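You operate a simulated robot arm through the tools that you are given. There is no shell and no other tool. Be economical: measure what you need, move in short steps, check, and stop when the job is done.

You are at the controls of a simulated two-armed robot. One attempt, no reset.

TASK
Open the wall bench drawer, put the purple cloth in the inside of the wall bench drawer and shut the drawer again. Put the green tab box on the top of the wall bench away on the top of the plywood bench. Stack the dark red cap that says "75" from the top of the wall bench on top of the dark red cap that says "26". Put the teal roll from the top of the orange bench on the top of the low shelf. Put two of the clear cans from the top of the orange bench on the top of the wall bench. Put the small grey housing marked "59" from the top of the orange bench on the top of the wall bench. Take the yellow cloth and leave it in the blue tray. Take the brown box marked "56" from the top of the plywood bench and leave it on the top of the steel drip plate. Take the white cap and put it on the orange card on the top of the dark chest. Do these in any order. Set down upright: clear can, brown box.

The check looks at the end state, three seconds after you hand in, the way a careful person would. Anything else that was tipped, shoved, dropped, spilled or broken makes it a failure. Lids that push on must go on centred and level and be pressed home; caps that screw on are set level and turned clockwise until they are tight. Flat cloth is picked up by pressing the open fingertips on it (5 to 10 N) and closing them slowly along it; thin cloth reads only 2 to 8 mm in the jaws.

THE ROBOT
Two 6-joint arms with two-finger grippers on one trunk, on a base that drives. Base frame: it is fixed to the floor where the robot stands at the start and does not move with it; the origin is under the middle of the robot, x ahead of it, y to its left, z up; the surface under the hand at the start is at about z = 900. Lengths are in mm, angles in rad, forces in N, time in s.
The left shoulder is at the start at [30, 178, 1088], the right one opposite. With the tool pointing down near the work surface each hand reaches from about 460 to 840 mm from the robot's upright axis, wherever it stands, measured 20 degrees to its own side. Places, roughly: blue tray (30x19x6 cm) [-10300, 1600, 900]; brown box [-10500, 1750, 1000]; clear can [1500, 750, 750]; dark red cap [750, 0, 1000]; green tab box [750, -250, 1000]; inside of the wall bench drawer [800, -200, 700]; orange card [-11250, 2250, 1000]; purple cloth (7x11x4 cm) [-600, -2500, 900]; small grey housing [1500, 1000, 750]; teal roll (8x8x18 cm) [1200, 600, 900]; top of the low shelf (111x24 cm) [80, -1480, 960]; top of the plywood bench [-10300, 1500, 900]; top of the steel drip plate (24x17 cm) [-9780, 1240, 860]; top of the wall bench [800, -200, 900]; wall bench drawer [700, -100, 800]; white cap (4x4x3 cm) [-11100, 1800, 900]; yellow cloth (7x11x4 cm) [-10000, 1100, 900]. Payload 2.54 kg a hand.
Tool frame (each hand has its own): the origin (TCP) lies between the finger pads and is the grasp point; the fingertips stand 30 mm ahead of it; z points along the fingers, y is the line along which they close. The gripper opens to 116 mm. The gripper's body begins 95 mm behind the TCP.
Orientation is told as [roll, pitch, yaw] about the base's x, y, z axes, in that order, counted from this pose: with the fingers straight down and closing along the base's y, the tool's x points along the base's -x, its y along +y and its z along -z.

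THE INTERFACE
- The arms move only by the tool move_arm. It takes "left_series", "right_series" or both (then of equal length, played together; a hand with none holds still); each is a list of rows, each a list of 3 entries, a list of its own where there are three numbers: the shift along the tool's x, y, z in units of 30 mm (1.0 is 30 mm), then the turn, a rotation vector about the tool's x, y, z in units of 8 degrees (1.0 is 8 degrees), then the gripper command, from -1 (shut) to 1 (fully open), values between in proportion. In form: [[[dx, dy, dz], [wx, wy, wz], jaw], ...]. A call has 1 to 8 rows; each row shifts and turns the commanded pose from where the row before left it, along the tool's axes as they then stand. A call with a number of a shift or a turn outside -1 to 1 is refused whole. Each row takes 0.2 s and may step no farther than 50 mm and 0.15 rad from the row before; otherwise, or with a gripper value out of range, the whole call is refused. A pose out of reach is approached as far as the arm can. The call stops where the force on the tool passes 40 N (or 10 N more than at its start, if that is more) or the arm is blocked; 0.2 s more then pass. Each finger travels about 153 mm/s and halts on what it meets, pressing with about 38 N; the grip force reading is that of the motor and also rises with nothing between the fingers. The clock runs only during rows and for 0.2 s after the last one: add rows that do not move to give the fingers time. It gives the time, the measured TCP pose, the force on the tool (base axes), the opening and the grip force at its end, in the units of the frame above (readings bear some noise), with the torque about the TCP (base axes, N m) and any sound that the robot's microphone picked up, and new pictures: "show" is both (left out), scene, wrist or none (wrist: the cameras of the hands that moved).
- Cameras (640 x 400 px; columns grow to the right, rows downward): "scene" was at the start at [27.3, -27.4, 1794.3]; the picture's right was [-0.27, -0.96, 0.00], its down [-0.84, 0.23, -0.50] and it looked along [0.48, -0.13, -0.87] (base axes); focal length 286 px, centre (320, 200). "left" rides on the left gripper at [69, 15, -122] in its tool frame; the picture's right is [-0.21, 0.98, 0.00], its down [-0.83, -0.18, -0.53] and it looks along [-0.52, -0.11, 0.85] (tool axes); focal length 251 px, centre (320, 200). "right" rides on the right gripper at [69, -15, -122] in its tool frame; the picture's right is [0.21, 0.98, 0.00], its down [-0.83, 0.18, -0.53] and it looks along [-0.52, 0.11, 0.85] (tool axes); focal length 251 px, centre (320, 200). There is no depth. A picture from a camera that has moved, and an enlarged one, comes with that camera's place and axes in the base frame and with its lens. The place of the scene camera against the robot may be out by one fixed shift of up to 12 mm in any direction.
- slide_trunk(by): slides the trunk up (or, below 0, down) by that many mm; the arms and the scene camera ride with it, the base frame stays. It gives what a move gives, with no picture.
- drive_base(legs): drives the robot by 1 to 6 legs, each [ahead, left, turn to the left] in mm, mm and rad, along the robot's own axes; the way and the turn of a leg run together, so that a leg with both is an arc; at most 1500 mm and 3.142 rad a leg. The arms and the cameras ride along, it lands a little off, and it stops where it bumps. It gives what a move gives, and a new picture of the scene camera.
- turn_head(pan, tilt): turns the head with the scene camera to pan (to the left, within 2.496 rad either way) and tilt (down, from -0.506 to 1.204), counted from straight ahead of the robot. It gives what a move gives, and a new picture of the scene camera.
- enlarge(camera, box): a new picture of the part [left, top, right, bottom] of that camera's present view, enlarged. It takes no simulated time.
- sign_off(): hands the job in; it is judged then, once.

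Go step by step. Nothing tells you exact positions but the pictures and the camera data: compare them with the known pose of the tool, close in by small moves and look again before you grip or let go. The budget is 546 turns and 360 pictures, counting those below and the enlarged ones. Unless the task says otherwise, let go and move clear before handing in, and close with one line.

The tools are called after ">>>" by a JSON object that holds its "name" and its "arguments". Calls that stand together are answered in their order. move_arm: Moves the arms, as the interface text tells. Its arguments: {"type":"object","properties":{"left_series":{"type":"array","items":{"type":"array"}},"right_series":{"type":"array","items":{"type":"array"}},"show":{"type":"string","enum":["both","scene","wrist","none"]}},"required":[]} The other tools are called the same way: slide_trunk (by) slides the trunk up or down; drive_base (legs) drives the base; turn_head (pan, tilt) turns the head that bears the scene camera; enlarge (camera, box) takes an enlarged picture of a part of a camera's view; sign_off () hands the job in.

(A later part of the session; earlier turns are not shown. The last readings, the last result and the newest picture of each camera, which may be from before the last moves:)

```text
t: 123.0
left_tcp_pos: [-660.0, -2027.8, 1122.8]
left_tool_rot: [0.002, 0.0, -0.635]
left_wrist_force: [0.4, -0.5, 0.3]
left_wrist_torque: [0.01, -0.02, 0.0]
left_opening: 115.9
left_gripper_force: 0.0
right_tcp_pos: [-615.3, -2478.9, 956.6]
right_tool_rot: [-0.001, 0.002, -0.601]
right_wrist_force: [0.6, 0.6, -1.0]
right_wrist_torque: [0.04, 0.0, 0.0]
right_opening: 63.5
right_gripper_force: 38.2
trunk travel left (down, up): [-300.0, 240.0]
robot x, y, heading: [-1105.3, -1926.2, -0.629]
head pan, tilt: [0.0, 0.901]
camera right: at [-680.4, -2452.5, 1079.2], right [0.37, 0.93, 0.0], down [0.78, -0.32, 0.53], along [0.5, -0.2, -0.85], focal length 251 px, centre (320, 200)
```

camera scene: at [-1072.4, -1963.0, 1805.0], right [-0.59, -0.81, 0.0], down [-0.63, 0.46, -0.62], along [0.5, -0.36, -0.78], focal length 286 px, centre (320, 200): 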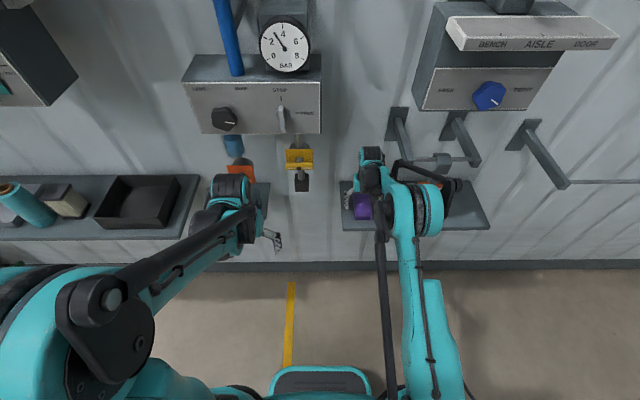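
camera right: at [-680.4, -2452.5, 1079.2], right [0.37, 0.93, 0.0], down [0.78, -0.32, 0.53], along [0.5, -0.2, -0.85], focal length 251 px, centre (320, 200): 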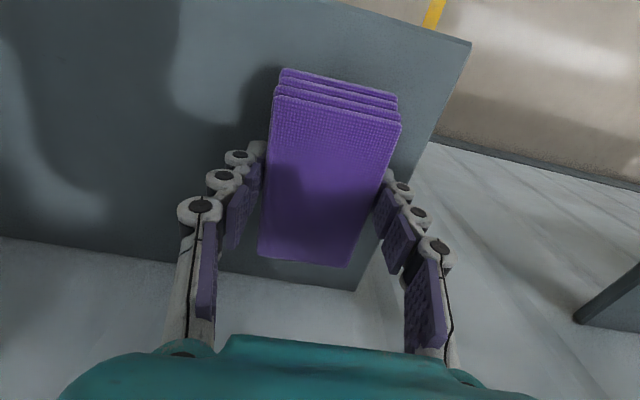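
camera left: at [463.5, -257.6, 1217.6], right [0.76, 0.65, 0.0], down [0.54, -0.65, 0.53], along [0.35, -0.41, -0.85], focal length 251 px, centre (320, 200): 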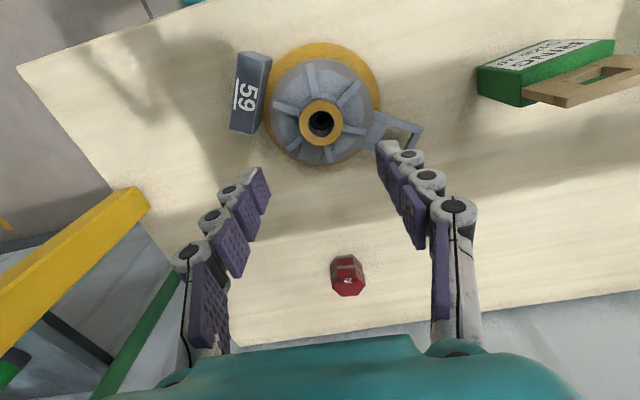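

The cloth is held as a firm folded stack (63 mm). I lift, retract, and travel back to the wall bench, standing further off for the drawer.

>>> {"name": "move_arm", "arguments": {"right_series": [[[0, 0, -1], [0, 0, 0], -0.1], [[0, 0, -1], [0, 0, 0], -0.1], [[0.5, 0, -1], [0, 0, 0], -0.1], [[1, 0, -0.6], [0, 0, 0], -0.1], [[1, 0, 0], [0, 0, 0], -0.1], [[1, 0, 0], [0, 0, 0], -0.1], [[1, 0, 0], [0, 0, 0], -0.1], [[1, 0, 0], [0, 0, 0], -0.1]], "show": "none"}}

>>> {"name": "drive_base", "arguments": {"legs": [[-470, 0, 0], [0, 1270, -0.003], [0, 1270, -0.003]]}}

```text
t: 124.8
left_tcp_pos: [-659.9, -2028.3, 1123.9]
left_tool_rot: [0.001, -0.001, -0.636]
left_wrist_force: [0.7, 0.1, -0.3]
left_wrist_torque: [-0.01, -0.01, -0.01]
left_opening: 115.8
left_gripper_force: 0.0
right_tcp_pos: [-752.8, -2385.2, 1068.9]
right_tool_rot: [-0.001, -0.002, -0.599]
right_wrist_force: [1.4, 1.2, -0.1]
right_wrist_torque: [0.01, 0.0, 0.01]
right_opening: 63.9
right_gripper_force: 38.1
trunk travel left (down, up): [-300.0, 240.0]
robot x, y, heading: [-1100.8, -1927.2, -0.629]
head pan, tilt: [0.0, 0.901]
```

```text
t: 139.6
left_tcp_pos: [467.9, 308.6, 1123.4]
left_tool_rot: [0.001, 0.0, -0.632]
left_wrist_force: [0.5, -0.7, 0.0]
left_wrist_torque: [0.03, 0.03, 0.0]
left_opening: 116.0
left_gripper_force: 0.1
right_tcp_pos: [376.7, -50.7, 1068.6]
right_tool_rot: [0.0, 0.0, -0.596]
right_wrist_force: [0.6, -0.1, -0.1]
right_wrist_torque: [0.01, 0.02, -0.01]
right_opening: 63.8
right_gripper_force: 38.1
trunk travel left (down, up): [-300.0, 240.0]
robot x, y, heading: [27.5, 404.6, -0.628]
head pan, tilt: [0.0, 0.901]
camera scene: at [54.6, 372.0, 1805.0], right [-0.58, -0.81, 0.0], down [-0.64, 0.46, -0.62], along [0.5, -0.36, -0.78], focal length 286 px, centre (320, 200)
```

scene: 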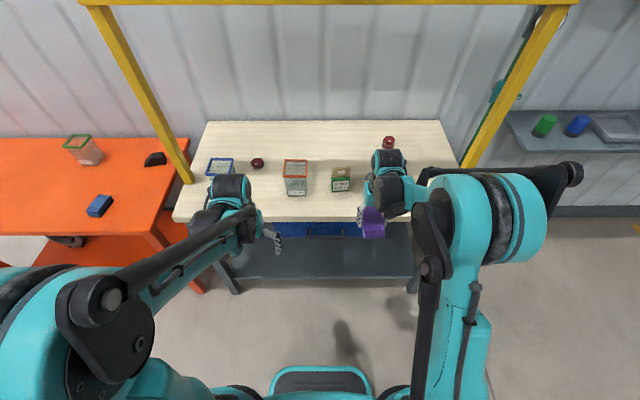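

>>> {"name": "enlarge", "arguments": {"camera": "scene", "box": [230, 190, 410, 290]}}

>>> {"name": "enlarge", "arguments": {"camera": "left", "box": [0, 0, 640, 400]}}

```text
3.56 times, centred on (320, 240) of scene
camera zoom: at [54.6, 372.0, 1805.0], right [-0.58, -0.81, 0.0], down [-0.64, 0.46, -0.62], along [0.5, -0.36, -0.78], focal length 1018 px, centre (320, 58)
```

zoom: 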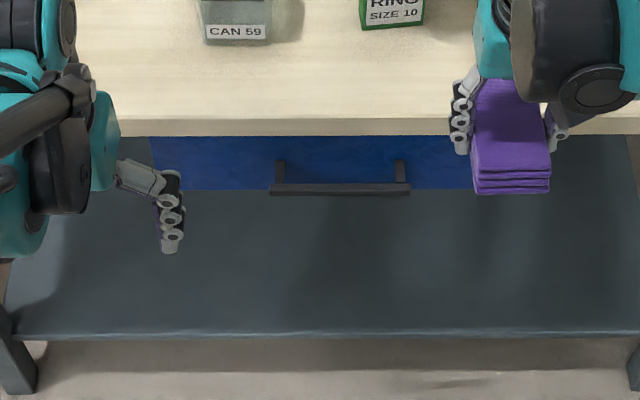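

```text
1.00 times, centred on (320, 200) of left (not enlarged: the box is as wide or as high as the picture)
camera zoom: at [420.4, 361.7, 1245.7], right [0.75, 0.66, 0.0], down [0.56, -0.63, 0.53], along [0.35, -0.4, -0.85], focal length 251 px, centre (320, 200)
```

zoom: 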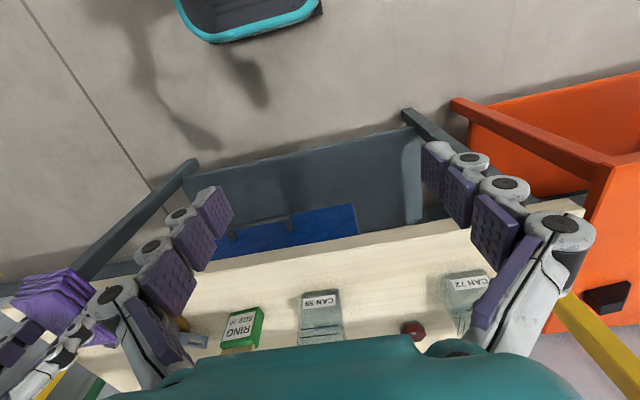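

>>> {"name": "slide_trunk", "arguments": {"by": -150}}

>>> {"name": "turn_head", "arguments": {"pan": 0.0, "tilt": 0.75}}

>>> {"name": "enlarge", "arguments": {"camera": "scene", "box": [230, 170, 430, 290]}}

```text
t: 141.3
left_tcp_pos: [466.5, 308.7, 974.5]
left_tool_rot: [0.001, 0.001, -0.632]
left_wrist_force: [-0.4, 0.2, 0.0]
left_wrist_torque: [0.0, -0.01, 0.0]
left_opening: 115.9
left_gripper_force: 0.1
right_tcp_pos: [377.1, -49.7, 917.8]
right_tool_rot: [0.001, -0.002, -0.596]
right_wrist_force: [-0.2, 0.0, -0.6]
right_wrist_torque: [-0.03, 0.02, -0.01]
right_opening: 63.8
right_gripper_force: 37.6
trunk travel left (down, up): [-150.0, 390.0]
robot x, y, heading: [24.0, 409.6, -0.623]
head pan, tilt: [0.0, 0.901]
```

```text
t: 142.0
left_tcp_pos: [467.8, 307.8, 973.6]
left_tool_rot: [0.001, 0.001, -0.632]
left_wrist_force: [0.8, 0.7, 0.0]
left_wrist_torque: [0.0, 0.0, -0.01]
left_opening: 116.1
left_gripper_force: 0.1
right_tcp_pos: [377.2, -50.1, 917.3]
right_tool_rot: [-0.001, 0.0, -0.594]
right_wrist_force: [-0.1, 0.7, -0.6]
right_wrist_torque: [0.0, 0.02, 0.02]
right_opening: 63.9
right_gripper_force: 37.8
trunk travel left (down, up): [-150.0, 390.0]
robot x, y, heading: [24.7, 406.4, -0.624]
head pan, tilt: [0.0, 0.75]
camera scene: at [60.4, 367.4, 1666.9], right [-0.58, -0.81, 0.0], down [-0.55, 0.4, -0.73], along [0.59, -0.43, -0.68], focal length 286 px, centre (320, 200)
```

scene: 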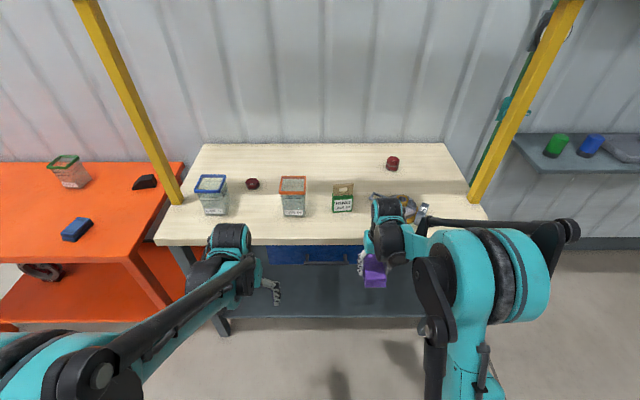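

```text
3.20 times, centred on (330, 230) of scene
camera zoom: at [60.4, 367.4, 1666.9], right [-0.58, -0.81, 0.0], down [-0.55, 0.4, -0.73], along [0.59, -0.43, -0.68], focal length 916 px, centre (288, 104)
```

zoom: 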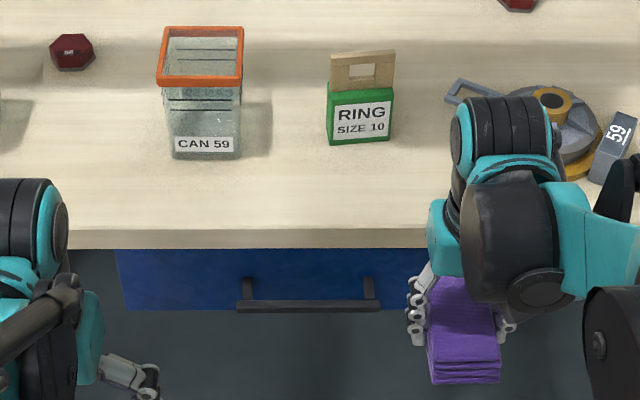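

Bar handle located: about 636 mm ahead, z≈822, bar roughly 160 mm wide, centred slightly right. I turn the left gripper 90° so it closes across the bar.

>>> {"name": "move_arm", "arguments": {"left_series": [[[0, 0, 0], [0, 0, 0.94], 1], [[0, 0, 0], [0, 0, 0.94], 1], [[0, 0, 0], [0, 0, 0.94], 1], [[0, 0, 0], [0, 0, 0.94], 1], [[0, 0, 0], [0, 0, 0.94], 1], [[0, 0, 0], [0, 0, 0.94], 0.5], [[0, 0, 0], [0, 0, 0.94], 0.3], [[0, 0, 0], [0, 0, 0.94], 0.0]], "show": "none"}}

>>> {"name": "move_arm", "arguments": {"left_series": [[[0, 0, 0], [0, 0, 0.94], -0.3], [[0, 0, 0], [0, 0, 0.94], -0.3], [[0, 0, 0], [0, 0, 0.94], -0.3], [[0, 0, 0], [0, 0, 0.94], -0.3], [[0, 0, 0], [-0.94, 0, 0], -0.3], [[0, 0, 0], [-0.94, 0, 0], -0.3], [[0, 0, 0], [-0.94, 0, 0], -0.3], [[0, 0, 0], [-0.94, 0, 0], -0.3]], "show": "both"}}

```text
t: 143.8
left_tcp_pos: [467.1, 308.3, 972.2]
left_tool_rot: [0.002, -0.001, -1.681]
left_wrist_force: [-0.2, 0.5, 0.2]
left_wrist_torque: [0.06, -0.06, 0.01]
left_opening: 58.1
left_gripper_force: 0.0
right_tcp_pos: [376.4, -50.5, 916.5]
right_tool_rot: [0.0, 0.001, -0.594]
right_wrist_force: [0.7, 0.4, -1.2]
right_wrist_torque: [-0.02, 0.01, 0.0]
right_opening: 63.6
right_gripper_force: 37.8
trunk travel left (down, up): [-150.0, 390.0]
robot x, y, heading: [22.4, 405.6, -0.624]
head pan, tilt: [0.0, 0.75]
```

```text
t: 145.6
left_tcp_pos: [467.0, 309.1, 974.0]
left_tool_rot: [0.528, 0.002, -2.206]
left_wrist_force: [-0.6, 0.5, 0.4]
left_wrist_torque: [0.0, 0.02, -0.03]
left_opening: 40.4
left_gripper_force: 0.2
right_tcp_pos: [377.9, -50.1, 917.2]
right_tool_rot: [0.001, 0.0, -0.595]
right_wrist_force: [-0.7, -0.2, -0.3]
right_wrist_torque: [-0.01, 0.0, 0.02]
right_opening: 63.6
right_gripper_force: 37.7
trunk travel left (down, up): [-150.0, 390.0]
robot x, y, heading: [22.8, 407.9, -0.62]
head pan, tilt: [0.0, 0.75]
camera scene: at [60.1, 367.6, 1667.0], right [-0.58, -0.81, 0.0], down [-0.55, 0.4, -0.73], along [0.59, -0.43, -0.68], focal length 286 px, centre (320, 200)
camera left: at [468.8, 393.3, 1087.4], right [0.55, -0.67, 0.49], down [-0.83, -0.41, 0.37], along [-0.05, -0.61, -0.79], focal length 251 px, centre (320, 200)
```

scene: 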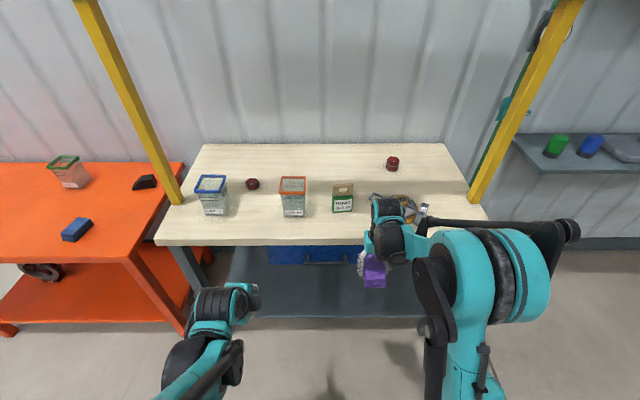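
left: 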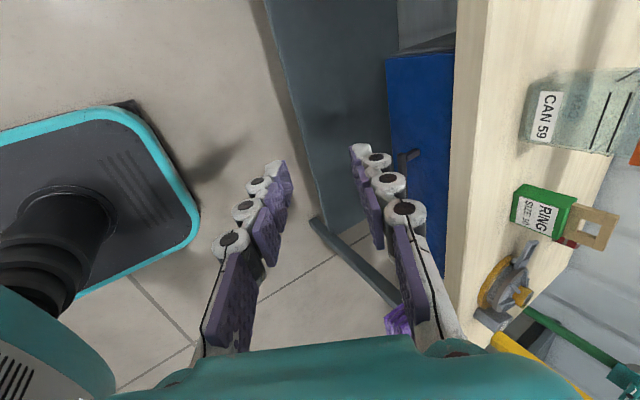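

>>> {"name": "move_arm", "arguments": {"left_series": [[[-0.88, 0.47, 0.55], [0, 0, 0], -0.3], [[-0.88, 0.47, 0.55], [0, 0, 0], -0.3], [[-0.88, 0.47, 0.55], [0, 0, 0], -0.3], [[-0.88, 0.47, 0.55], [0, 0, 0], -0.3], [[-0.88, 0.47, 0.55], [0, 0, 0], -0.3], [[-0.88, 0.47, 0.55], [0, 0, 0], -0.3]], "show": "both"}}

```text
t: 147.0
left_tcp_pos: [472.3, 105.7, 928.9]
left_tool_rot: [0.525, 0.001, -2.205]
left_wrist_force: [-0.1, -0.4, 0.3]
left_wrist_torque: [0.02, 0.02, -0.04]
left_opening: 40.3
left_gripper_force: 0.0
right_tcp_pos: [377.3, -50.7, 916.0]
right_tool_rot: [0.001, 0.0, -0.595]
right_wrist_force: [0.3, 0.0, -0.5]
right_wrist_torque: [0.03, 0.01, 0.02]
right_opening: 63.6
right_gripper_force: 38.1
trunk travel left (down, up): [-150.0, 390.0]
robot x, y, heading: [21.7, 407.9, -0.62]
head pan, tilt: [0.0, 0.75]
camera scene: at [60.6, 366.1, 1666.9], right [-0.58, -0.81, 0.0], down [-0.55, 0.4, -0.73], along [0.59, -0.43, -0.68], focal length 286 px, centre (320, 200)
camera left: at [474.6, 189.0, 1043.2], right [0.55, -0.68, 0.49], down [-0.83, -0.41, 0.37], along [-0.05, -0.61, -0.79], focal length 251 px, centre (320, 200)
```

scene: 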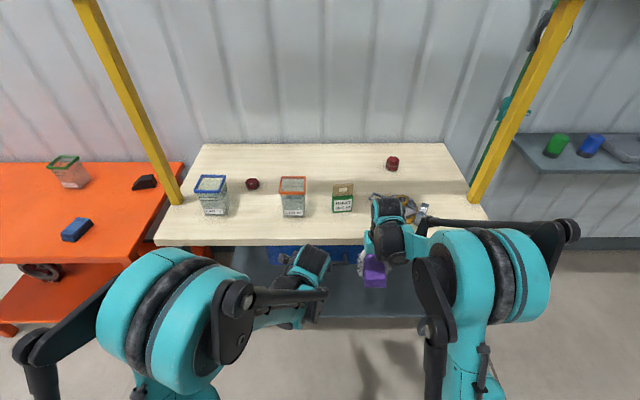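
left: 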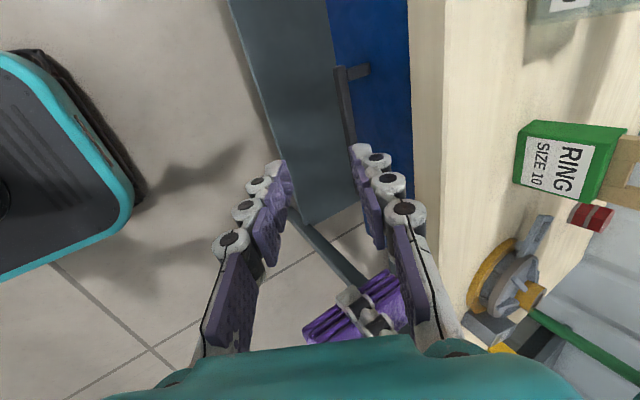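

The image confirms the bar position to within a few mm. I line up and advance along the tool axis onto the bar.

>>> {"name": "move_arm", "arguments": {"left_series": [[[-0.6, 0.4, 0], [0, 0, 0], -0.48], [[-0.6, 0.4, 0.3], [0, 0, 0], -0.48], [[0, 0, 0.8], [0, 0, 0], -0.48], [[0, 0, 0.8], [0, 0, 0], -0.48], [[0, 0, 0.6], [0, 0, 0], -0.48]], "show": "wrist"}}

```text
t: 148.2
left_tcp_pos: [498.0, 44.3, 876.2]
left_tool_rot: [0.525, 0.003, -2.207]
left_wrist_force: [0.2, 0.6, -0.4]
left_wrist_torque: [-0.03, 0.01, -0.03]
left_opening: 30.1
left_gripper_force: 0.1
right_tcp_pos: [378.2, -50.6, 917.6]
right_tool_rot: [0.0, 0.001, -0.595]
right_wrist_force: [1.1, -0.1, -0.9]
right_wrist_torque: [0.0, 0.0, -0.04]
right_opening: 63.6
right_gripper_force: 38.2
trunk travel left (down, up): [-150.0, 390.0]
robot x, y, heading: [23.8, 404.5, -0.618]
head pan, tilt: [0.0, 0.75]
camera left: at [500.3, 128.8, 989.7], right [0.55, -0.68, 0.49], down [-0.83, -0.41, 0.37], along [-0.05, -0.61, -0.79], focal length 251 px, centre (320, 200)
```

left: 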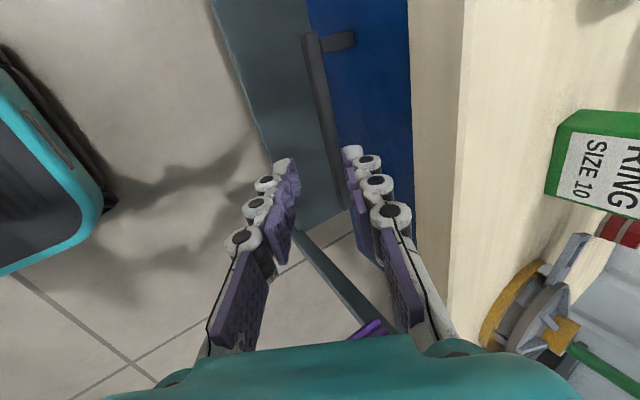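

>>> {"name": "move_arm", "arguments": {"left_series": [[[0, 0.15, 0.6], [0, 0, 0], -0.48], [[0, 0, 0.6], [0, 0, 0], -0.48], [[0, 0, 0.5], [0, 0, 0], -0.48], [[0, 0, 0], [0, 0, 0], -0.48]], "show": "wrist"}}

```text
t: 149.2
left_tcp_pos: [521.7, 28.3, 833.6]
left_tool_rot: [0.525, 0.002, -2.208]
left_wrist_force: [0.4, 0.1, 0.0]
left_wrist_torque: [0.01, -0.01, 0.0]
left_opening: 30.1
left_gripper_force: 0.1
right_tcp_pos: [377.2, -49.1, 917.9]
right_tool_rot: [0.001, 0.001, -0.594]
right_wrist_force: [-0.7, -0.1, 0.2]
right_wrist_torque: [-0.04, -0.02, -0.01]
right_opening: 63.5
right_gripper_force: 38.0
trunk travel left (down, up): [-150.0, 390.0]
robot x, y, heading: [24.0, 409.1, -0.622]
head pan, tilt: [0.0, 0.75]
camera left: at [523.5, 110.9, 948.3], right [0.55, -0.67, 0.49], down [-0.83, -0.41, 0.37], along [-0.05, -0.61, -0.79], focal length 251 px, centre (320, 200)
```

left: 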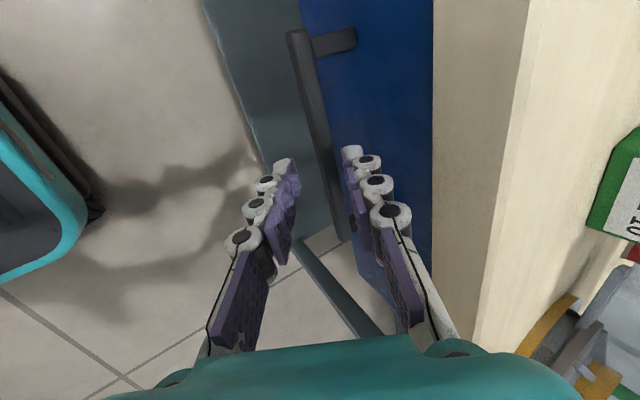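

>>> {"name": "move_arm", "arguments": {"left_series": [[[0, 0, 0], [0, 0, 0], -0.6], [[0, 0, 0], [0, 0, 0], -0.8], [[0, 0, 0], [0, 0, 0], -1], [[0, 0, 0], [0, 0, 0], -1]], "show": "wrist"}}

```text
t: 150.2
left_tcp_pos: [522.2, 27.1, 834.8]
left_tool_rot: [0.526, 0.001, -2.206]
left_wrist_force: [-0.5, -0.1, 0.6]
left_wrist_torque: [-0.05, 0.0, 0.01]
left_opening: 0.1
left_gripper_force: 28.0
right_tcp_pos: [377.9, -50.9, 917.9]
right_tool_rot: [0.0, -0.001, -0.593]
right_wrist_force: [-0.2, 0.3, -1.2]
right_wrist_torque: [0.03, -0.01, 0.0]
right_opening: 63.5
right_gripper_force: 37.9
trunk travel left (down, up): [-150.0, 390.0]
robot x, y, heading: [25.5, 410.5, -0.626]
head pan, tilt: [0.0, 0.75]
camera left: at [523.6, 110.7, 948.3], right [0.55, -0.67, 0.49], down [-0.83, -0.41, 0.37], along [-0.05, -0.61, -0.79], focal length 251 px, centre (320, 200)
```

left: 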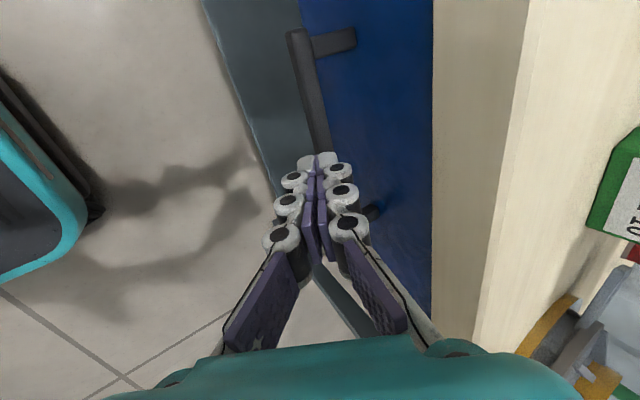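

The bar lies just beyond the fingertips; I reopen and advance about 20 mm more.

>>> {"name": "move_arm", "arguments": {"left_series": [[[0, 0, 0], [0, 0, 0], -0.45], [[0, 0, 0], [0, 0, 0], -0.45], [[0, 0.1, 0.35], [0, 0, 0], -0.45], [[0, 0, 0.35], [0, 0, 0], -0.45], [[0, 0, 0], [0, 0, 0], -0.45]], "show": "wrist"}}

```text
t: 151.4
left_tcp_pos: [531.9, 18.7, 817.8]
left_tool_rot: [0.527, 0.002, -2.205]
left_wrist_force: [-0.2, 0.3, 0.1]
left_wrist_torque: [0.01, -0.02, -0.01]
left_opening: 31.9
left_gripper_force: 0.0
right_tcp_pos: [377.9, -50.1, 917.4]
right_tool_rot: [-0.002, -0.001, -0.595]
right_wrist_force: [0.5, 0.1, 0.3]
right_wrist_torque: [0.01, 0.01, 0.02]
right_opening: 63.7
right_gripper_force: 38.0
trunk travel left (down, up): [-150.0, 390.0]
robot x, y, heading: [25.9, 408.2, -0.623]
head pan, tilt: [0.0, 0.75]
camera left: at [534.3, 102.8, 931.6], right [0.55, -0.67, 0.49], down [-0.83, -0.41, 0.37], along [-0.05, -0.61, -0.79], focal length 251 px, centre (320, 200)
```

left: 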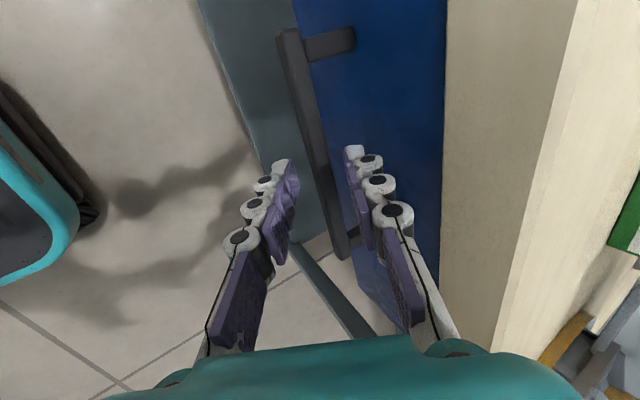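

>>> {"name": "move_arm", "arguments": {"left_series": [[[0, 0, 0], [0, 0, 0], -0.6], [[0, 0, 0], [0, 0, 0], -0.8], [[0, 0, 0], [0, 0, 0], -0.9], [[0, 0, 0], [0, 0, 0], -0.9]], "show": "wrist"}}

```text
t: 152.4
left_tcp_pos: [531.4, 19.1, 817.8]
left_tool_rot: [0.524, 0.001, -2.205]
left_wrist_force: [-0.8, 1.9, 2.7]
left_wrist_torque: [0.05, 0.02, 0.0]
left_opening: 5.7
left_gripper_force: 0.0
right_tcp_pos: [376.6, -50.5, 917.4]
right_tool_rot: [0.0, 0.0, -0.594]
right_wrist_force: [-0.2, -0.5, -1.3]
right_wrist_torque: [-0.03, 0.0, 0.0]
right_opening: 63.8
right_gripper_force: 38.1
trunk travel left (down, up): [-150.0, 390.0]
robot x, y, heading: [25.7, 407.8, -0.624]
head pan, tilt: [0.0, 0.75]
camera left: at [534.0, 103.0, 931.8], right [0.55, -0.67, 0.49], down [-0.83, -0.41, 0.37], along [-0.05, -0.61, -0.79], focal length 251 px, centre (320, 200)
```

left: 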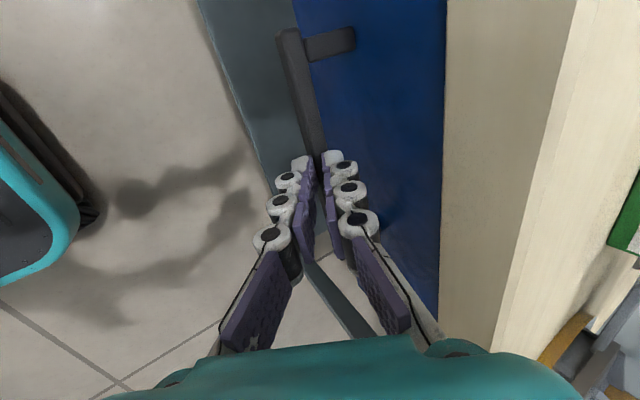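

>>> {"name": "move_arm", "arguments": {"left_series": [[[0, 0, 0], [0, 0, 0], -0.4], [[0, 0, 0], [0, 0, 0], -0.4], [[0, 0, 0.3], [0, 0, 0], -0.4], [[0, 0, 0.3], [0, 0, 0], -0.4], [[0, 0, 0], [0, 0, 0], -0.4]], "show": "wrist"}}

```text
t: 153.6
left_tcp_pos: [539.6, 13.1, 801.8]
left_tool_rot: [0.526, 0.001, -2.208]
left_wrist_force: [-0.7, 0.8, 1.3]
left_wrist_torque: [-0.02, -0.04, -0.02]
left_opening: 34.5
left_gripper_force: 0.1
right_tcp_pos: [378.6, -50.1, 917.9]
right_tool_rot: [-0.001, 0.0, -0.595]
right_wrist_force: [-0.3, 0.5, 0.4]
right_wrist_torque: [0.0, -0.02, 0.01]
right_opening: 63.5
right_gripper_force: 37.8
trunk travel left (down, up): [-150.0, 390.0]
robot x, y, heading: [20.1, 409.1, -0.621]
head pan, tilt: [0.0, 0.75]
camera left: at [541.3, 97.9, 916.3], right [0.55, -0.67, 0.49], down [-0.83, -0.41, 0.37], along [-0.05, -0.61, -0.79], focal length 251 px, centre (320, 200)
```

left: 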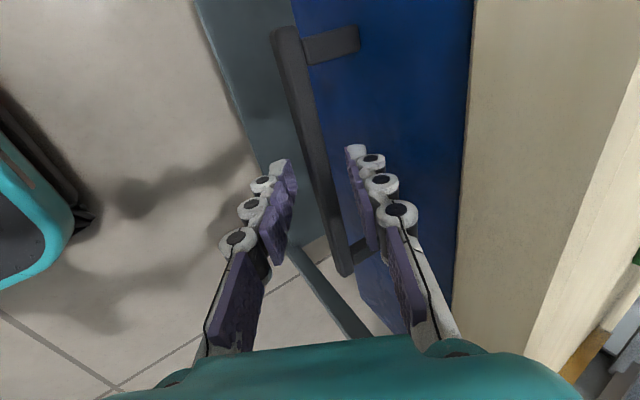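

>>> {"name": "move_arm", "arguments": {"left_series": [[[0, 0, 0.2], [0, 0, 0], -0.4], [[0, 0, 0], [0, 0, 0], -0.6], [[0, 0, 0], [0, 0, 0], -0.8], [[0, 0, 0], [0, 0, 0], -0.95], [[0, 0, 0], [0, 0, 0], -0.95]], "show": "wrist"}}

```text
t: 154.8
left_tcp_pos: [542.4, 12.2, 797.1]
left_tool_rot: [0.526, 0.0, -2.206]
left_wrist_force: [-0.7, -0.5, 1.4]
left_wrist_torque: [-0.35, 0.45, 0.77]
left_opening: 14.6
left_gripper_force: 40.9
right_tcp_pos: [378.0, -51.0, 916.2]
right_tool_rot: [0.0, 0.0, -0.595]
right_wrist_force: [-0.3, 0.3, 0.0]
right_wrist_torque: [0.01, -0.02, 0.01]
right_opening: 63.8
right_gripper_force: 38.3
trunk travel left (down, up): [-150.0, 390.0]
robot x, y, heading: [25.2, 407.9, -0.624]
head pan, tilt: [0.0, 0.75]
camera left: at [543.8, 95.6, 910.8], right [0.55, -0.67, 0.49], down [-0.83, -0.41, 0.37], along [-0.05, -0.61, -0.79], focal length 251 px, centre (320, 200)
```

left: 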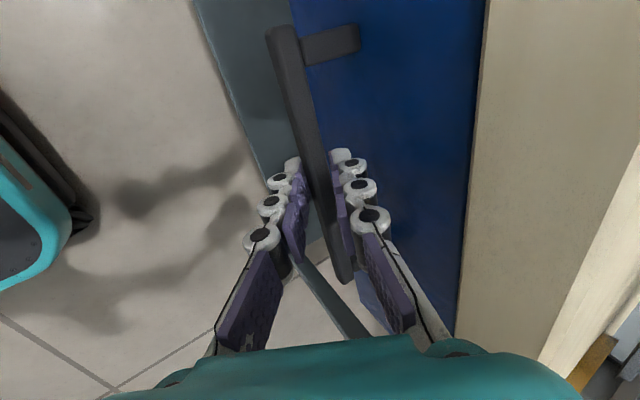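

The handle is gripped (14.6 mm). I pull straight back in steps.

>>> {"name": "move_arm", "arguments": {"left_series": [[[0, -0.4, -0.23], [0, 0, 0], -0.95], [[0, -0.577, -0.334], [0, 0, 0], -0.95], [[0, -0.577, -0.334], [0, 0, 0], -0.95], [[0, -0.577, -0.334], [0, 0, 0], -0.95]], "show": "scene"}}

```text
t: 155.8
left_tcp_pos: [481.7, 54.8, 796.6]
left_tool_rot: [0.527, 0.001, -2.205]
left_wrist_force: [-3.7, -3.4, 4.6]
left_wrist_torque: [0.07, 0.27, 1.0]
left_opening: 14.6
left_gripper_force: 41.1
right_tcp_pos: [377.5, -50.7, 918.1]
right_tool_rot: [0.0, 0.0, -0.595]
right_wrist_force: [0.3, -0.4, -0.6]
right_wrist_torque: [0.03, -0.02, 0.06]
right_opening: 63.6
right_gripper_force: 38.0
trunk travel left (down, up): [-150.0, 390.0]
robot x, y, heading: [20.8, 408.0, -0.623]
head pan, tilt: [0.0, 0.75]
camera scene: at [59.7, 367.1, 1667.0], right [-0.58, -0.81, 0.0], down [-0.55, 0.4, -0.73], along [0.59, -0.43, -0.68], focal length 286 px, centre (320, 200)
```

scene: 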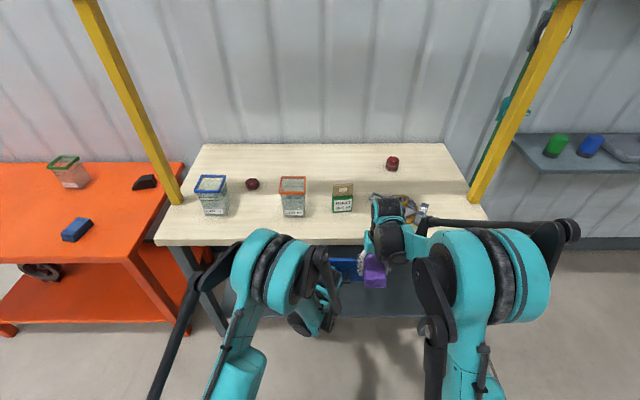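

>>> {"name": "move_arm", "arguments": {"left_series": [[[0, -0.577, -0.334], [0, 0, 0], -0.95], [[0, -0.577, -0.334], [0, 0, 0], -0.95], [[0, -0.577, -0.334], [0, 0, 0], -0.95], [[0, -0.577, -0.334], [0, 0, 0], -0.95], [[0, -0.577, -0.334], [0, 0, 0], -0.95]], "show": "both"}}

```text
t: 156.4
left_tcp_pos: [457.5, 72.5, 797.5]
left_tool_rot: [0.51, 0.004, -2.2]
left_wrist_force: [-0.3, -0.5, -32.5]
left_wrist_torque: [-0.48, 0.7, 0.65]
left_opening: 14.8
left_gripper_force: 41.1
left hand out of reach, approached as far as the arm can: row 2
right_tcp_pos: [377.9, -50.6, 916.8]
right_tool_rot: [0.001, 0.001, -0.595]
right_wrist_force: [0.5, -0.9, -0.3]
right_wrist_torque: [-0.01, -0.03, -0.03]
right_opening: 63.8
right_gripper_force: 37.7
trunk travel left (down, up): [-150.0, 390.0]
robot x, y, heading: [25.4, 409.8, -0.621]
head pan, tilt: [0.0, 0.75]
stopped in row 2 (left hand): the force on the tool passed its limit at 46 N (the readings are from after the stop); the commanded pose is now the measured one
camera scene: at [61.7, 366.3, 1666.4], right [-0.58, -0.81, 0.0], down [-0.55, 0.4, -0.73], along [0.59, -0.43, -0.68], focal length 286 px, centre (320, 200)
camera left: at [459.2, 155.0, 912.3], right [0.56, -0.68, 0.48], down [-0.83, -0.42, 0.38], along [-0.05, -0.6, -0.8], focal length 251 px, centre (320, 200)
```

scene: 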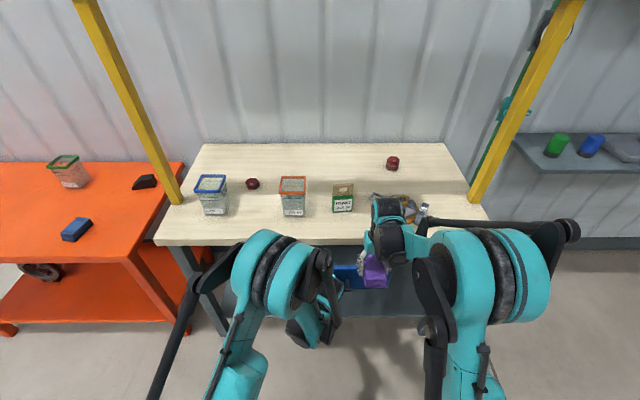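
left: 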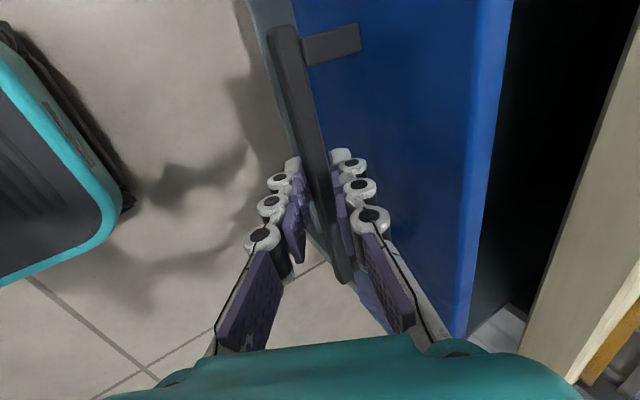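

The arm is at its near limit, so I pull further by backing the base.

>>> {"name": "drive_base", "arguments": {"legs": [[-100, 0, 0]]}}

```text
t: 157.5
left_tcp_pos: [396.1, 116.1, 801.0]
left_tool_rot: [0.517, 0.002, -2.199]
left_wrist_force: [-1.4, -1.6, 19.8]
left_wrist_torque: [-0.11, 0.32, 1.01]
left_opening: 14.5
left_gripper_force: 40.6
right_tcp_pos: [315.8, -5.7, 917.9]
right_tool_rot: [0.0, -0.002, -0.596]
right_wrist_force: [0.3, 0.7, -0.4]
right_wrist_torque: [-0.01, -0.02, -0.02]
right_opening: 63.6
right_gripper_force: 37.9
trunk travel left (down, up): [-150.0, 390.0]
robot x, y, heading: [-34.4, 451.6, -0.628]
head pan, tilt: [0.0, 0.75]
stopped in leg 1: the force on the tool passed its limit at 45 N (the readings are from after the stop); the commanded pose is now the measured one
camera scene: at [-1.0, 411.2, 1667.3], right [-0.58, -0.81, 0.0], down [-0.55, 0.4, -0.73], along [0.59, -0.43, -0.68], focal length 286 px, centre (320, 200)
```

scene: 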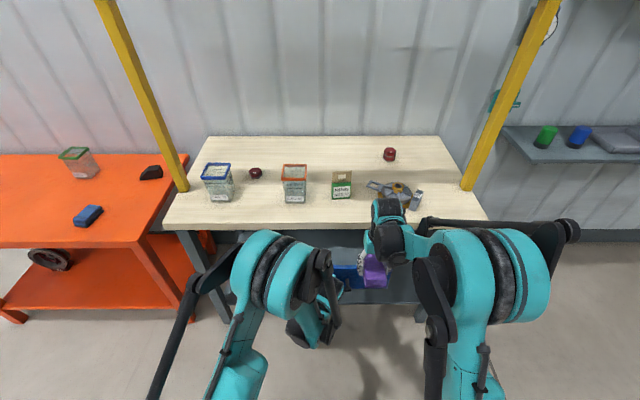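

The drawer is about 180 mm open. I release the handle and back the left hand off to look inside.

>>> {"name": "move_arm", "arguments": {"left_series": [[[0, 0, 0], [0, 0, 0], -0.6], [[0, 0, 0], [0, 0, 0], -0.4], [[0, 0, -0.6], [0, 0, 0], -0.4], [[0, 0, -0.9], [0, 0, 0], -0.4], [[0, 0, -0.9], [0, 0, 0], -0.4], [[0.6, 0, -0.9], [0, 0, 0], -0.4], [[0.9, 0, -0.6], [0, 0, 0], -0.4], [[0.9, 0, -0.3], [0, 0, 0], -0.4]], "show": "both"}}

```text
t: 159.3
left_tcp_pos: [388.5, 210.5, 909.7]
left_tool_rot: [0.512, 0.001, -2.204]
left_wrist_force: [-0.2, -0.7, -0.6]
left_wrist_torque: [-0.03, 0.0, 0.02]
left_opening: 35.1
left_gripper_force: 0.0
right_tcp_pos: [316.7, -6.4, 918.0]
right_tool_rot: [-0.001, -0.001, -0.594]
right_wrist_force: [0.0, 0.4, 0.1]
right_wrist_torque: [0.01, 0.0, 0.03]
right_opening: 63.9
right_gripper_force: 37.9
trunk travel left (down, up): [-150.0, 390.0]
robot x, y, heading: [-34.1, 449.7, -0.62]
head pan, tilt: [0.0, 0.75]
camera scene: at [0.1, 411.6, 1666.9], right [-0.58, -0.81, 0.0], down [-0.55, 0.4, -0.73], along [0.59, -0.43, -0.68], focal length 286 px, centre (320, 200)
camera left: at [390.8, 293.0, 1023.6], right [0.56, -0.68, 0.48], down [-0.83, -0.42, 0.37], along [-0.05, -0.61, -0.79], focal length 251 px, centre (320, 200)
```

scene: 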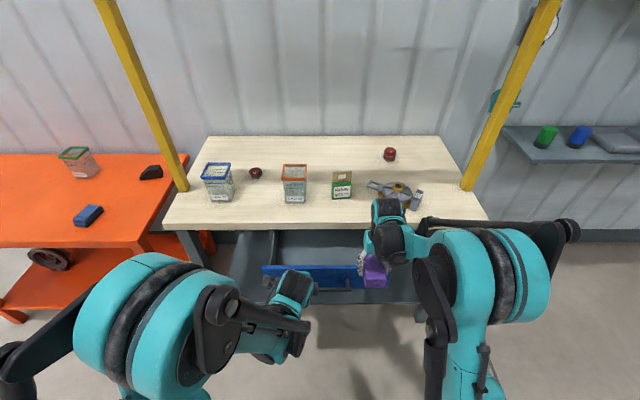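
left: 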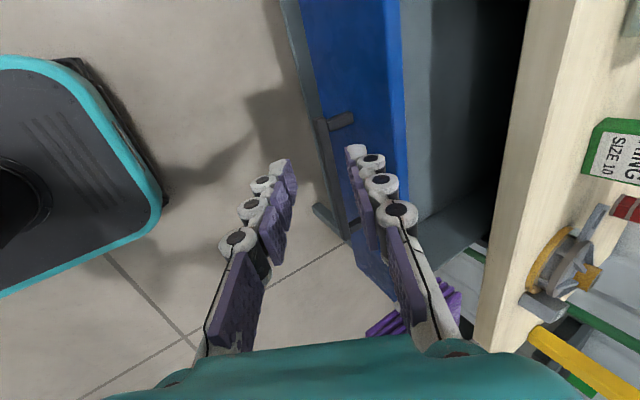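

>>> {"name": "move_arm", "arguments": {"right_series": [[[-0.6, 0.48, -0.2], [0, 0, 0.15], -0.1], [[-0.9, 0.48, -0.2], [0, 0, 0], -0.1], [[-0.9, 0.48, 0], [0, 0, 0], -0.1], [[-0.9, 0.48, 0], [0, 0, 0], -0.1]], "show": "both"}}

>>> {"name": "enlarge", "arguments": {"camera": "scene", "box": [240, 190, 440, 310]}}

```text
t: 160.3
left_tcp_pos: [388.6, 207.8, 909.1]
left_tool_rot: [0.513, 0.004, -2.2]
left_wrist_force: [0.4, -0.2, 0.1]
left_wrist_torque: [0.0, -0.01, 0.01]
left_opening: 35.0
left_gripper_force: 0.1
right_tcp_pos: [431.3, -17.9, 927.2]
right_tool_rot: [0.001, 0.0, -0.617]
right_wrist_force: [0.2, 0.9, -0.5]
right_wrist_torque: [-0.02, 0.0, 0.0]
right_opening: 63.5
right_gripper_force: 37.7
trunk travel left (down, up): [-150.0, 390.0]
robot x, y, heading: [-35.6, 449.1, -0.626]
head pan, tilt: [0.0, 0.75]
camera scene: at [1.0, 410.3, 1666.9], right [-0.58, -0.81, 0.0], down [-0.55, 0.4, -0.73], along [0.59, -0.43, -0.68], focal length 286 px, centre (320, 200)
camera right: at [366.8, 10.7, 1050.5], right [0.39, 0.92, 0.0], down [0.78, -0.33, 0.53], along [0.49, -0.21, -0.85], focal length 251 px, centre (320, 200)
```

scene: 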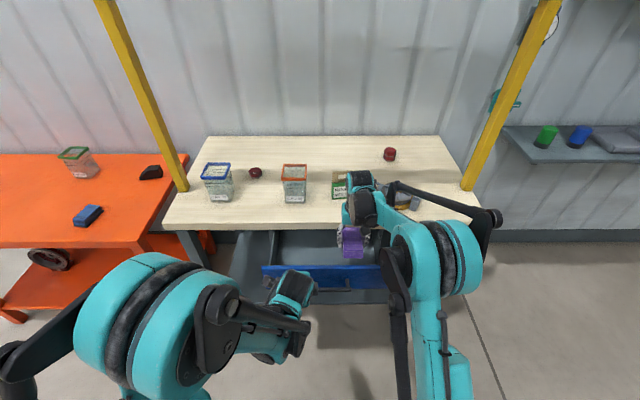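
right: 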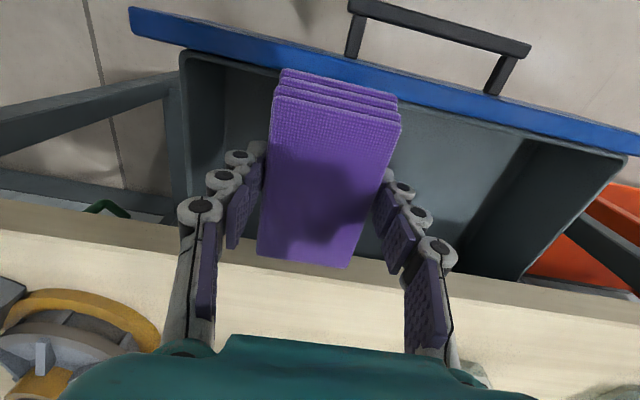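

```text
3.20 times, centred on (340, 250) of scene
camera zoom: at [1.0, 410.3, 1666.9], right [-0.58, -0.81, 0.0], down [-0.55, 0.4, -0.73], along [0.59, -0.43, -0.68], focal length 916 px, centre (256, 40)
```

zoom: 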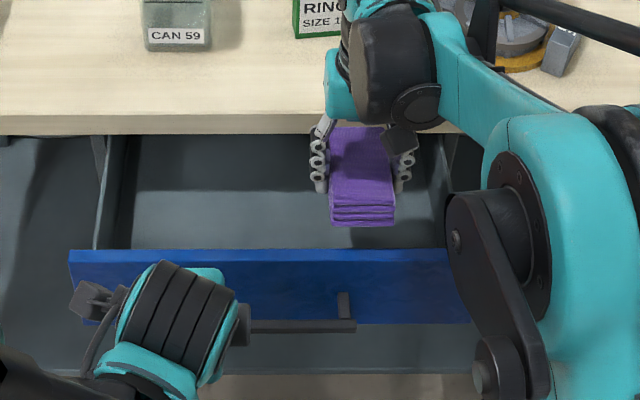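

The cloth fits the opening; I centre it and lower it into the drawer.

>>> {"name": "move_arm", "arguments": {"right_series": [[[-0.53, 0, 0], [0, 0, 0.1], -0.1], [[0, 0, 0.6], [0, 0, 0], -0.1], [[0, 0, 0.6], [0, 0, 0], -0.1], [[0, 0, 0.6], [0, 0, 0], -0.1], [[0, 0, 0], [0, 0, 0], -0.1]], "show": "both"}}

```text
t: 161.5
left_tcp_pos: [387.8, 210.1, 910.0]
left_tool_rot: [0.513, 0.003, -2.201]
left_wrist_force: [-0.5, -0.4, -0.2]
left_wrist_torque: [-0.01, -0.02, 0.0]
left_opening: 34.9
left_gripper_force: 0.0
right_tcp_pos: [443.3, -25.4, 874.6]
right_tool_rot: [0.0, -0.001, -0.63]
right_wrist_force: [0.6, 0.1, 0.4]
right_wrist_torque: [0.0, 0.01, -0.01]
right_opening: 63.9
right_gripper_force: 38.0
trunk travel left (down, up): [-150.0, 390.0]
robot x, y, heading: [-38.2, 452.1, -0.626]
head pan, tilt: [0.0, 0.75]
camera scene: at [0.0, 410.8, 1667.0], right [-0.58, -0.81, 0.0], down [-0.55, 0.4, -0.73], along [0.59, -0.43, -0.68], focal length 286 px, centre (320, 200)
camera right: at [379.7, 3.3, 997.6], right [0.4, 0.92, 0.0], down [0.77, -0.34, 0.53], along [0.49, -0.22, -0.85], focal length 251 px, centre (320, 200)
```

scene: 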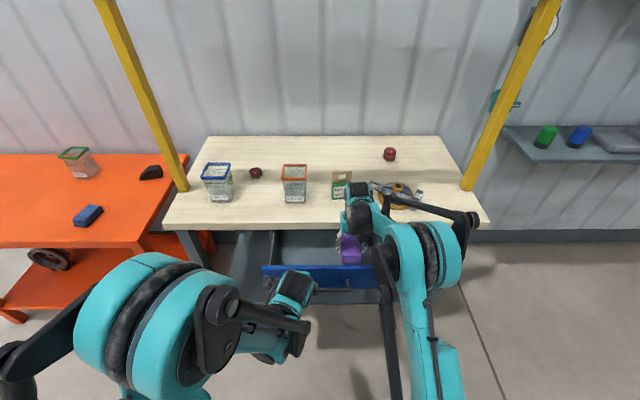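
right: 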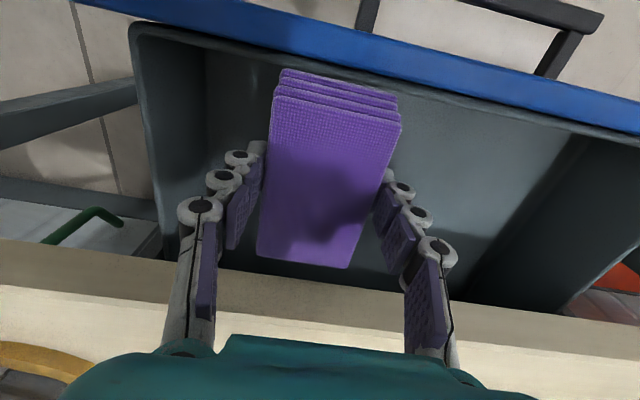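

>>> {"name": "move_arm", "arguments": {"right_series": [[[0, 0, 0.6], [0, 0, 0], -0.1], [[0, 0, 0.5], [0, 0, 0], -0.1], [[0, 0, 0.3], [0, 0, 0], -0.1], [[0, 0, 0.2], [0, 0, 0], -0.1], [[0, 0, 0.2], [0, 0, 0], -0.1], [[0, 0, 0], [0, 0, 0], -0.1]], "show": "wrist"}}

```text
t: 162.9
left_tcp_pos: [387.8, 208.4, 909.4]
left_tool_rot: [0.512, 0.004, -2.2]
left_wrist_force: [-0.6, 0.3, -0.4]
left_wrist_torque: [0.0, 0.01, 0.0]
left_opening: 34.9
left_gripper_force: 0.0
right_tcp_pos: [444.4, -25.8, 821.0]
right_tool_rot: [0.002, 0.0, -0.631]
right_wrist_force: [0.5, -0.7, -0.8]
right_wrist_torque: [0.01, 0.0, 0.0]
right_opening: 63.8
right_gripper_force: 38.0
trunk travel left (down, up): [-150.0, 390.0]
robot x, y, heading: [-33.4, 450.9, -0.623]
head pan, tilt: [0.0, 0.75]
camera right: at [379.8, 3.7, 944.3], right [0.4, 0.92, 0.0], down [0.77, -0.34, 0.53], along [0.49, -0.22, -0.85], focal length 251 px, centre (320, 200)
```

right: 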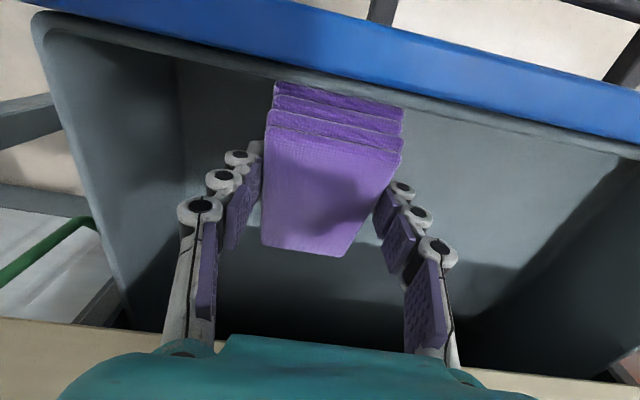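

>>> {"name": "enlarge", "arguments": {"camera": "right", "box": [200, 50, 460, 270]}}

>>> {"name": "enlarge", "arguments": {"camera": "scene", "box": [280, 210, 420, 300]}}

```text
1.82 times, centred on (330, 160) of right
camera zoom: at [379.8, 3.7, 944.3], right [0.4, 0.92, 0.0], down [0.77, -0.34, 0.53], along [0.49, -0.22, -0.85], focal length 457 px, centre (302, 273)
```

zoom: 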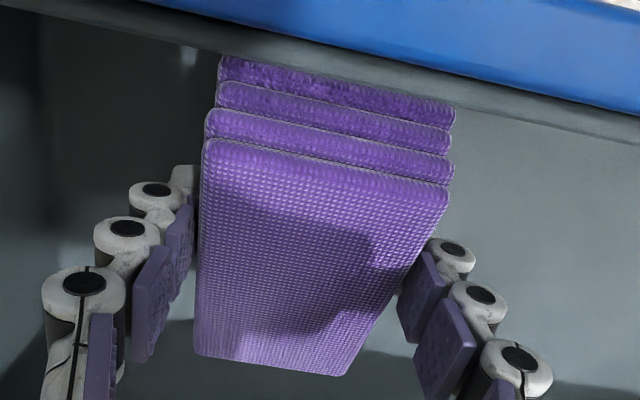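

```text
4.44 times, centred on (350, 255) of scene
camera zoom: at [0.1, 410.6, 1666.9], right [-0.58, -0.81, 0.0], down [-0.55, 0.4, -0.73], along [0.59, -0.43, -0.68], focal length 1272 px, centre (187, -44)
```

zoom: 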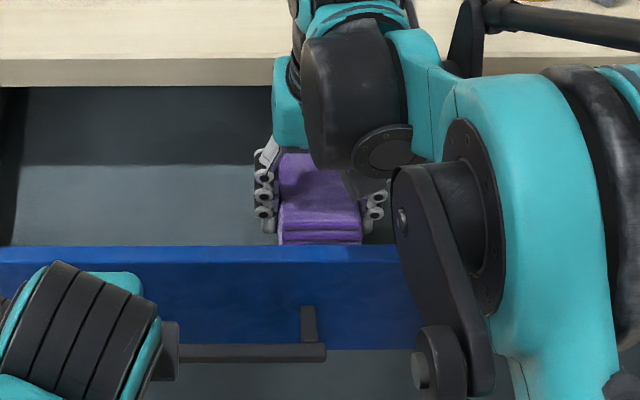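

The near end of the cloth caught on the front panel; I shift inward 25 mm (now below the bench slab) and continue down.

>>> {"name": "move_arm", "arguments": {"right_series": [[[-0.4, 0, -0.1], [0, 0, 0], -0.1], [[-0.45, 0, 0], [0, 0, 0], -0.1], [[0, 0, 0.3], [0, 0, 0], -0.1], [[0, 0, 0.2], [0, 0, 0], -0.1], [[0, 0, 0.1], [0, 0, 0], -0.1], [[0, 0, 0], [0, 0, 0], -0.1]], "show": "wrist"}}

```text
t: 164.3
left_tcp_pos: [387.2, 208.4, 909.3]
left_tool_rot: [0.512, 0.003, -2.2]
left_wrist_force: [0.3, -0.7, 0.4]
left_wrist_torque: [0.04, -0.01, -0.02]
left_opening: 34.9
left_gripper_force: 0.1
right_tcp_pos: [464.9, -41.8, 805.3]
right_tool_rot: [-0.001, 0.001, -0.63]
right_wrist_force: [0.6, 0.0, -0.4]
right_wrist_torque: [0.0, 0.03, -0.02]
right_opening: 63.4
right_gripper_force: 37.9
trunk travel left (down, up): [-150.0, 390.0]
robot x, y, heading: [-35.9, 450.1, -0.624]
head pan, tilt: [0.0, 0.75]
camera right: at [399.8, -11.9, 929.0], right [0.4, 0.92, 0.0], down [0.77, -0.34, 0.53], along [0.49, -0.22, -0.85], focal length 251 px, centre (320, 200)
```

right: 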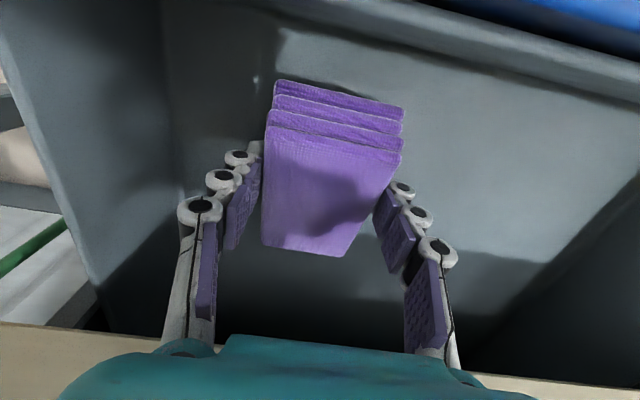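

>>> {"name": "move_arm", "arguments": {"right_series": [[[0, 0, 0.3], [0, 0, 0], -0.1], [[0, 0, 0.2], [0, 0, 0], -0.1], [[0, 0, 0.2], [0, 0, 0], -0.1], [[0, 0, 0.2], [0, 0, 0], -0.1], [[0, 0, 0], [0, 0, 0], -0.1]], "show": "wrist"}}

```text
t: 165.5
left_tcp_pos: [387.4, 209.4, 909.8]
left_tool_rot: [0.516, 0.003, -2.201]
left_wrist_force: [-0.3, 0.7, -0.1]
left_wrist_torque: [-0.01, 0.01, 0.0]
left_opening: 34.6
left_gripper_force: 0.1
right_tcp_pos: [463.6, -40.8, 781.6]
right_tool_rot: [0.001, -0.003, -0.631]
right_wrist_force: [-1.2, -2.0, 18.0]
right_wrist_torque: [-0.63, -0.74, -0.11]
right_opening: 63.8
right_gripper_force: 38.2
trunk travel left (down, up): [-150.0, 390.0]
robot x, y, heading: [-32.6, 453.9, -0.621]
head pan, tilt: [0.0, 0.75]
camera right: at [398.7, -11.2, 904.0], right [0.4, 0.92, 0.0], down [0.77, -0.34, 0.54], along [0.49, -0.22, -0.84], focal length 251 px, centre (320, 200)
```

right: 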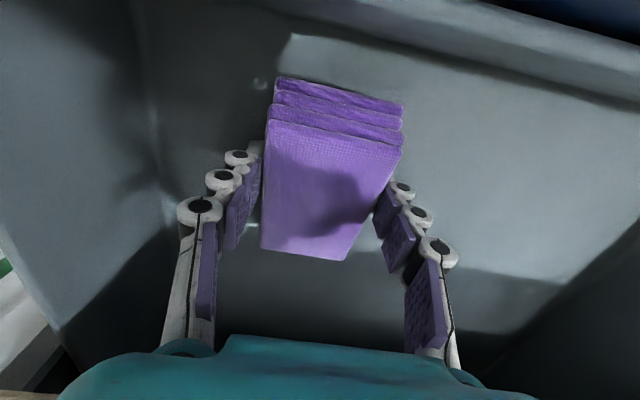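

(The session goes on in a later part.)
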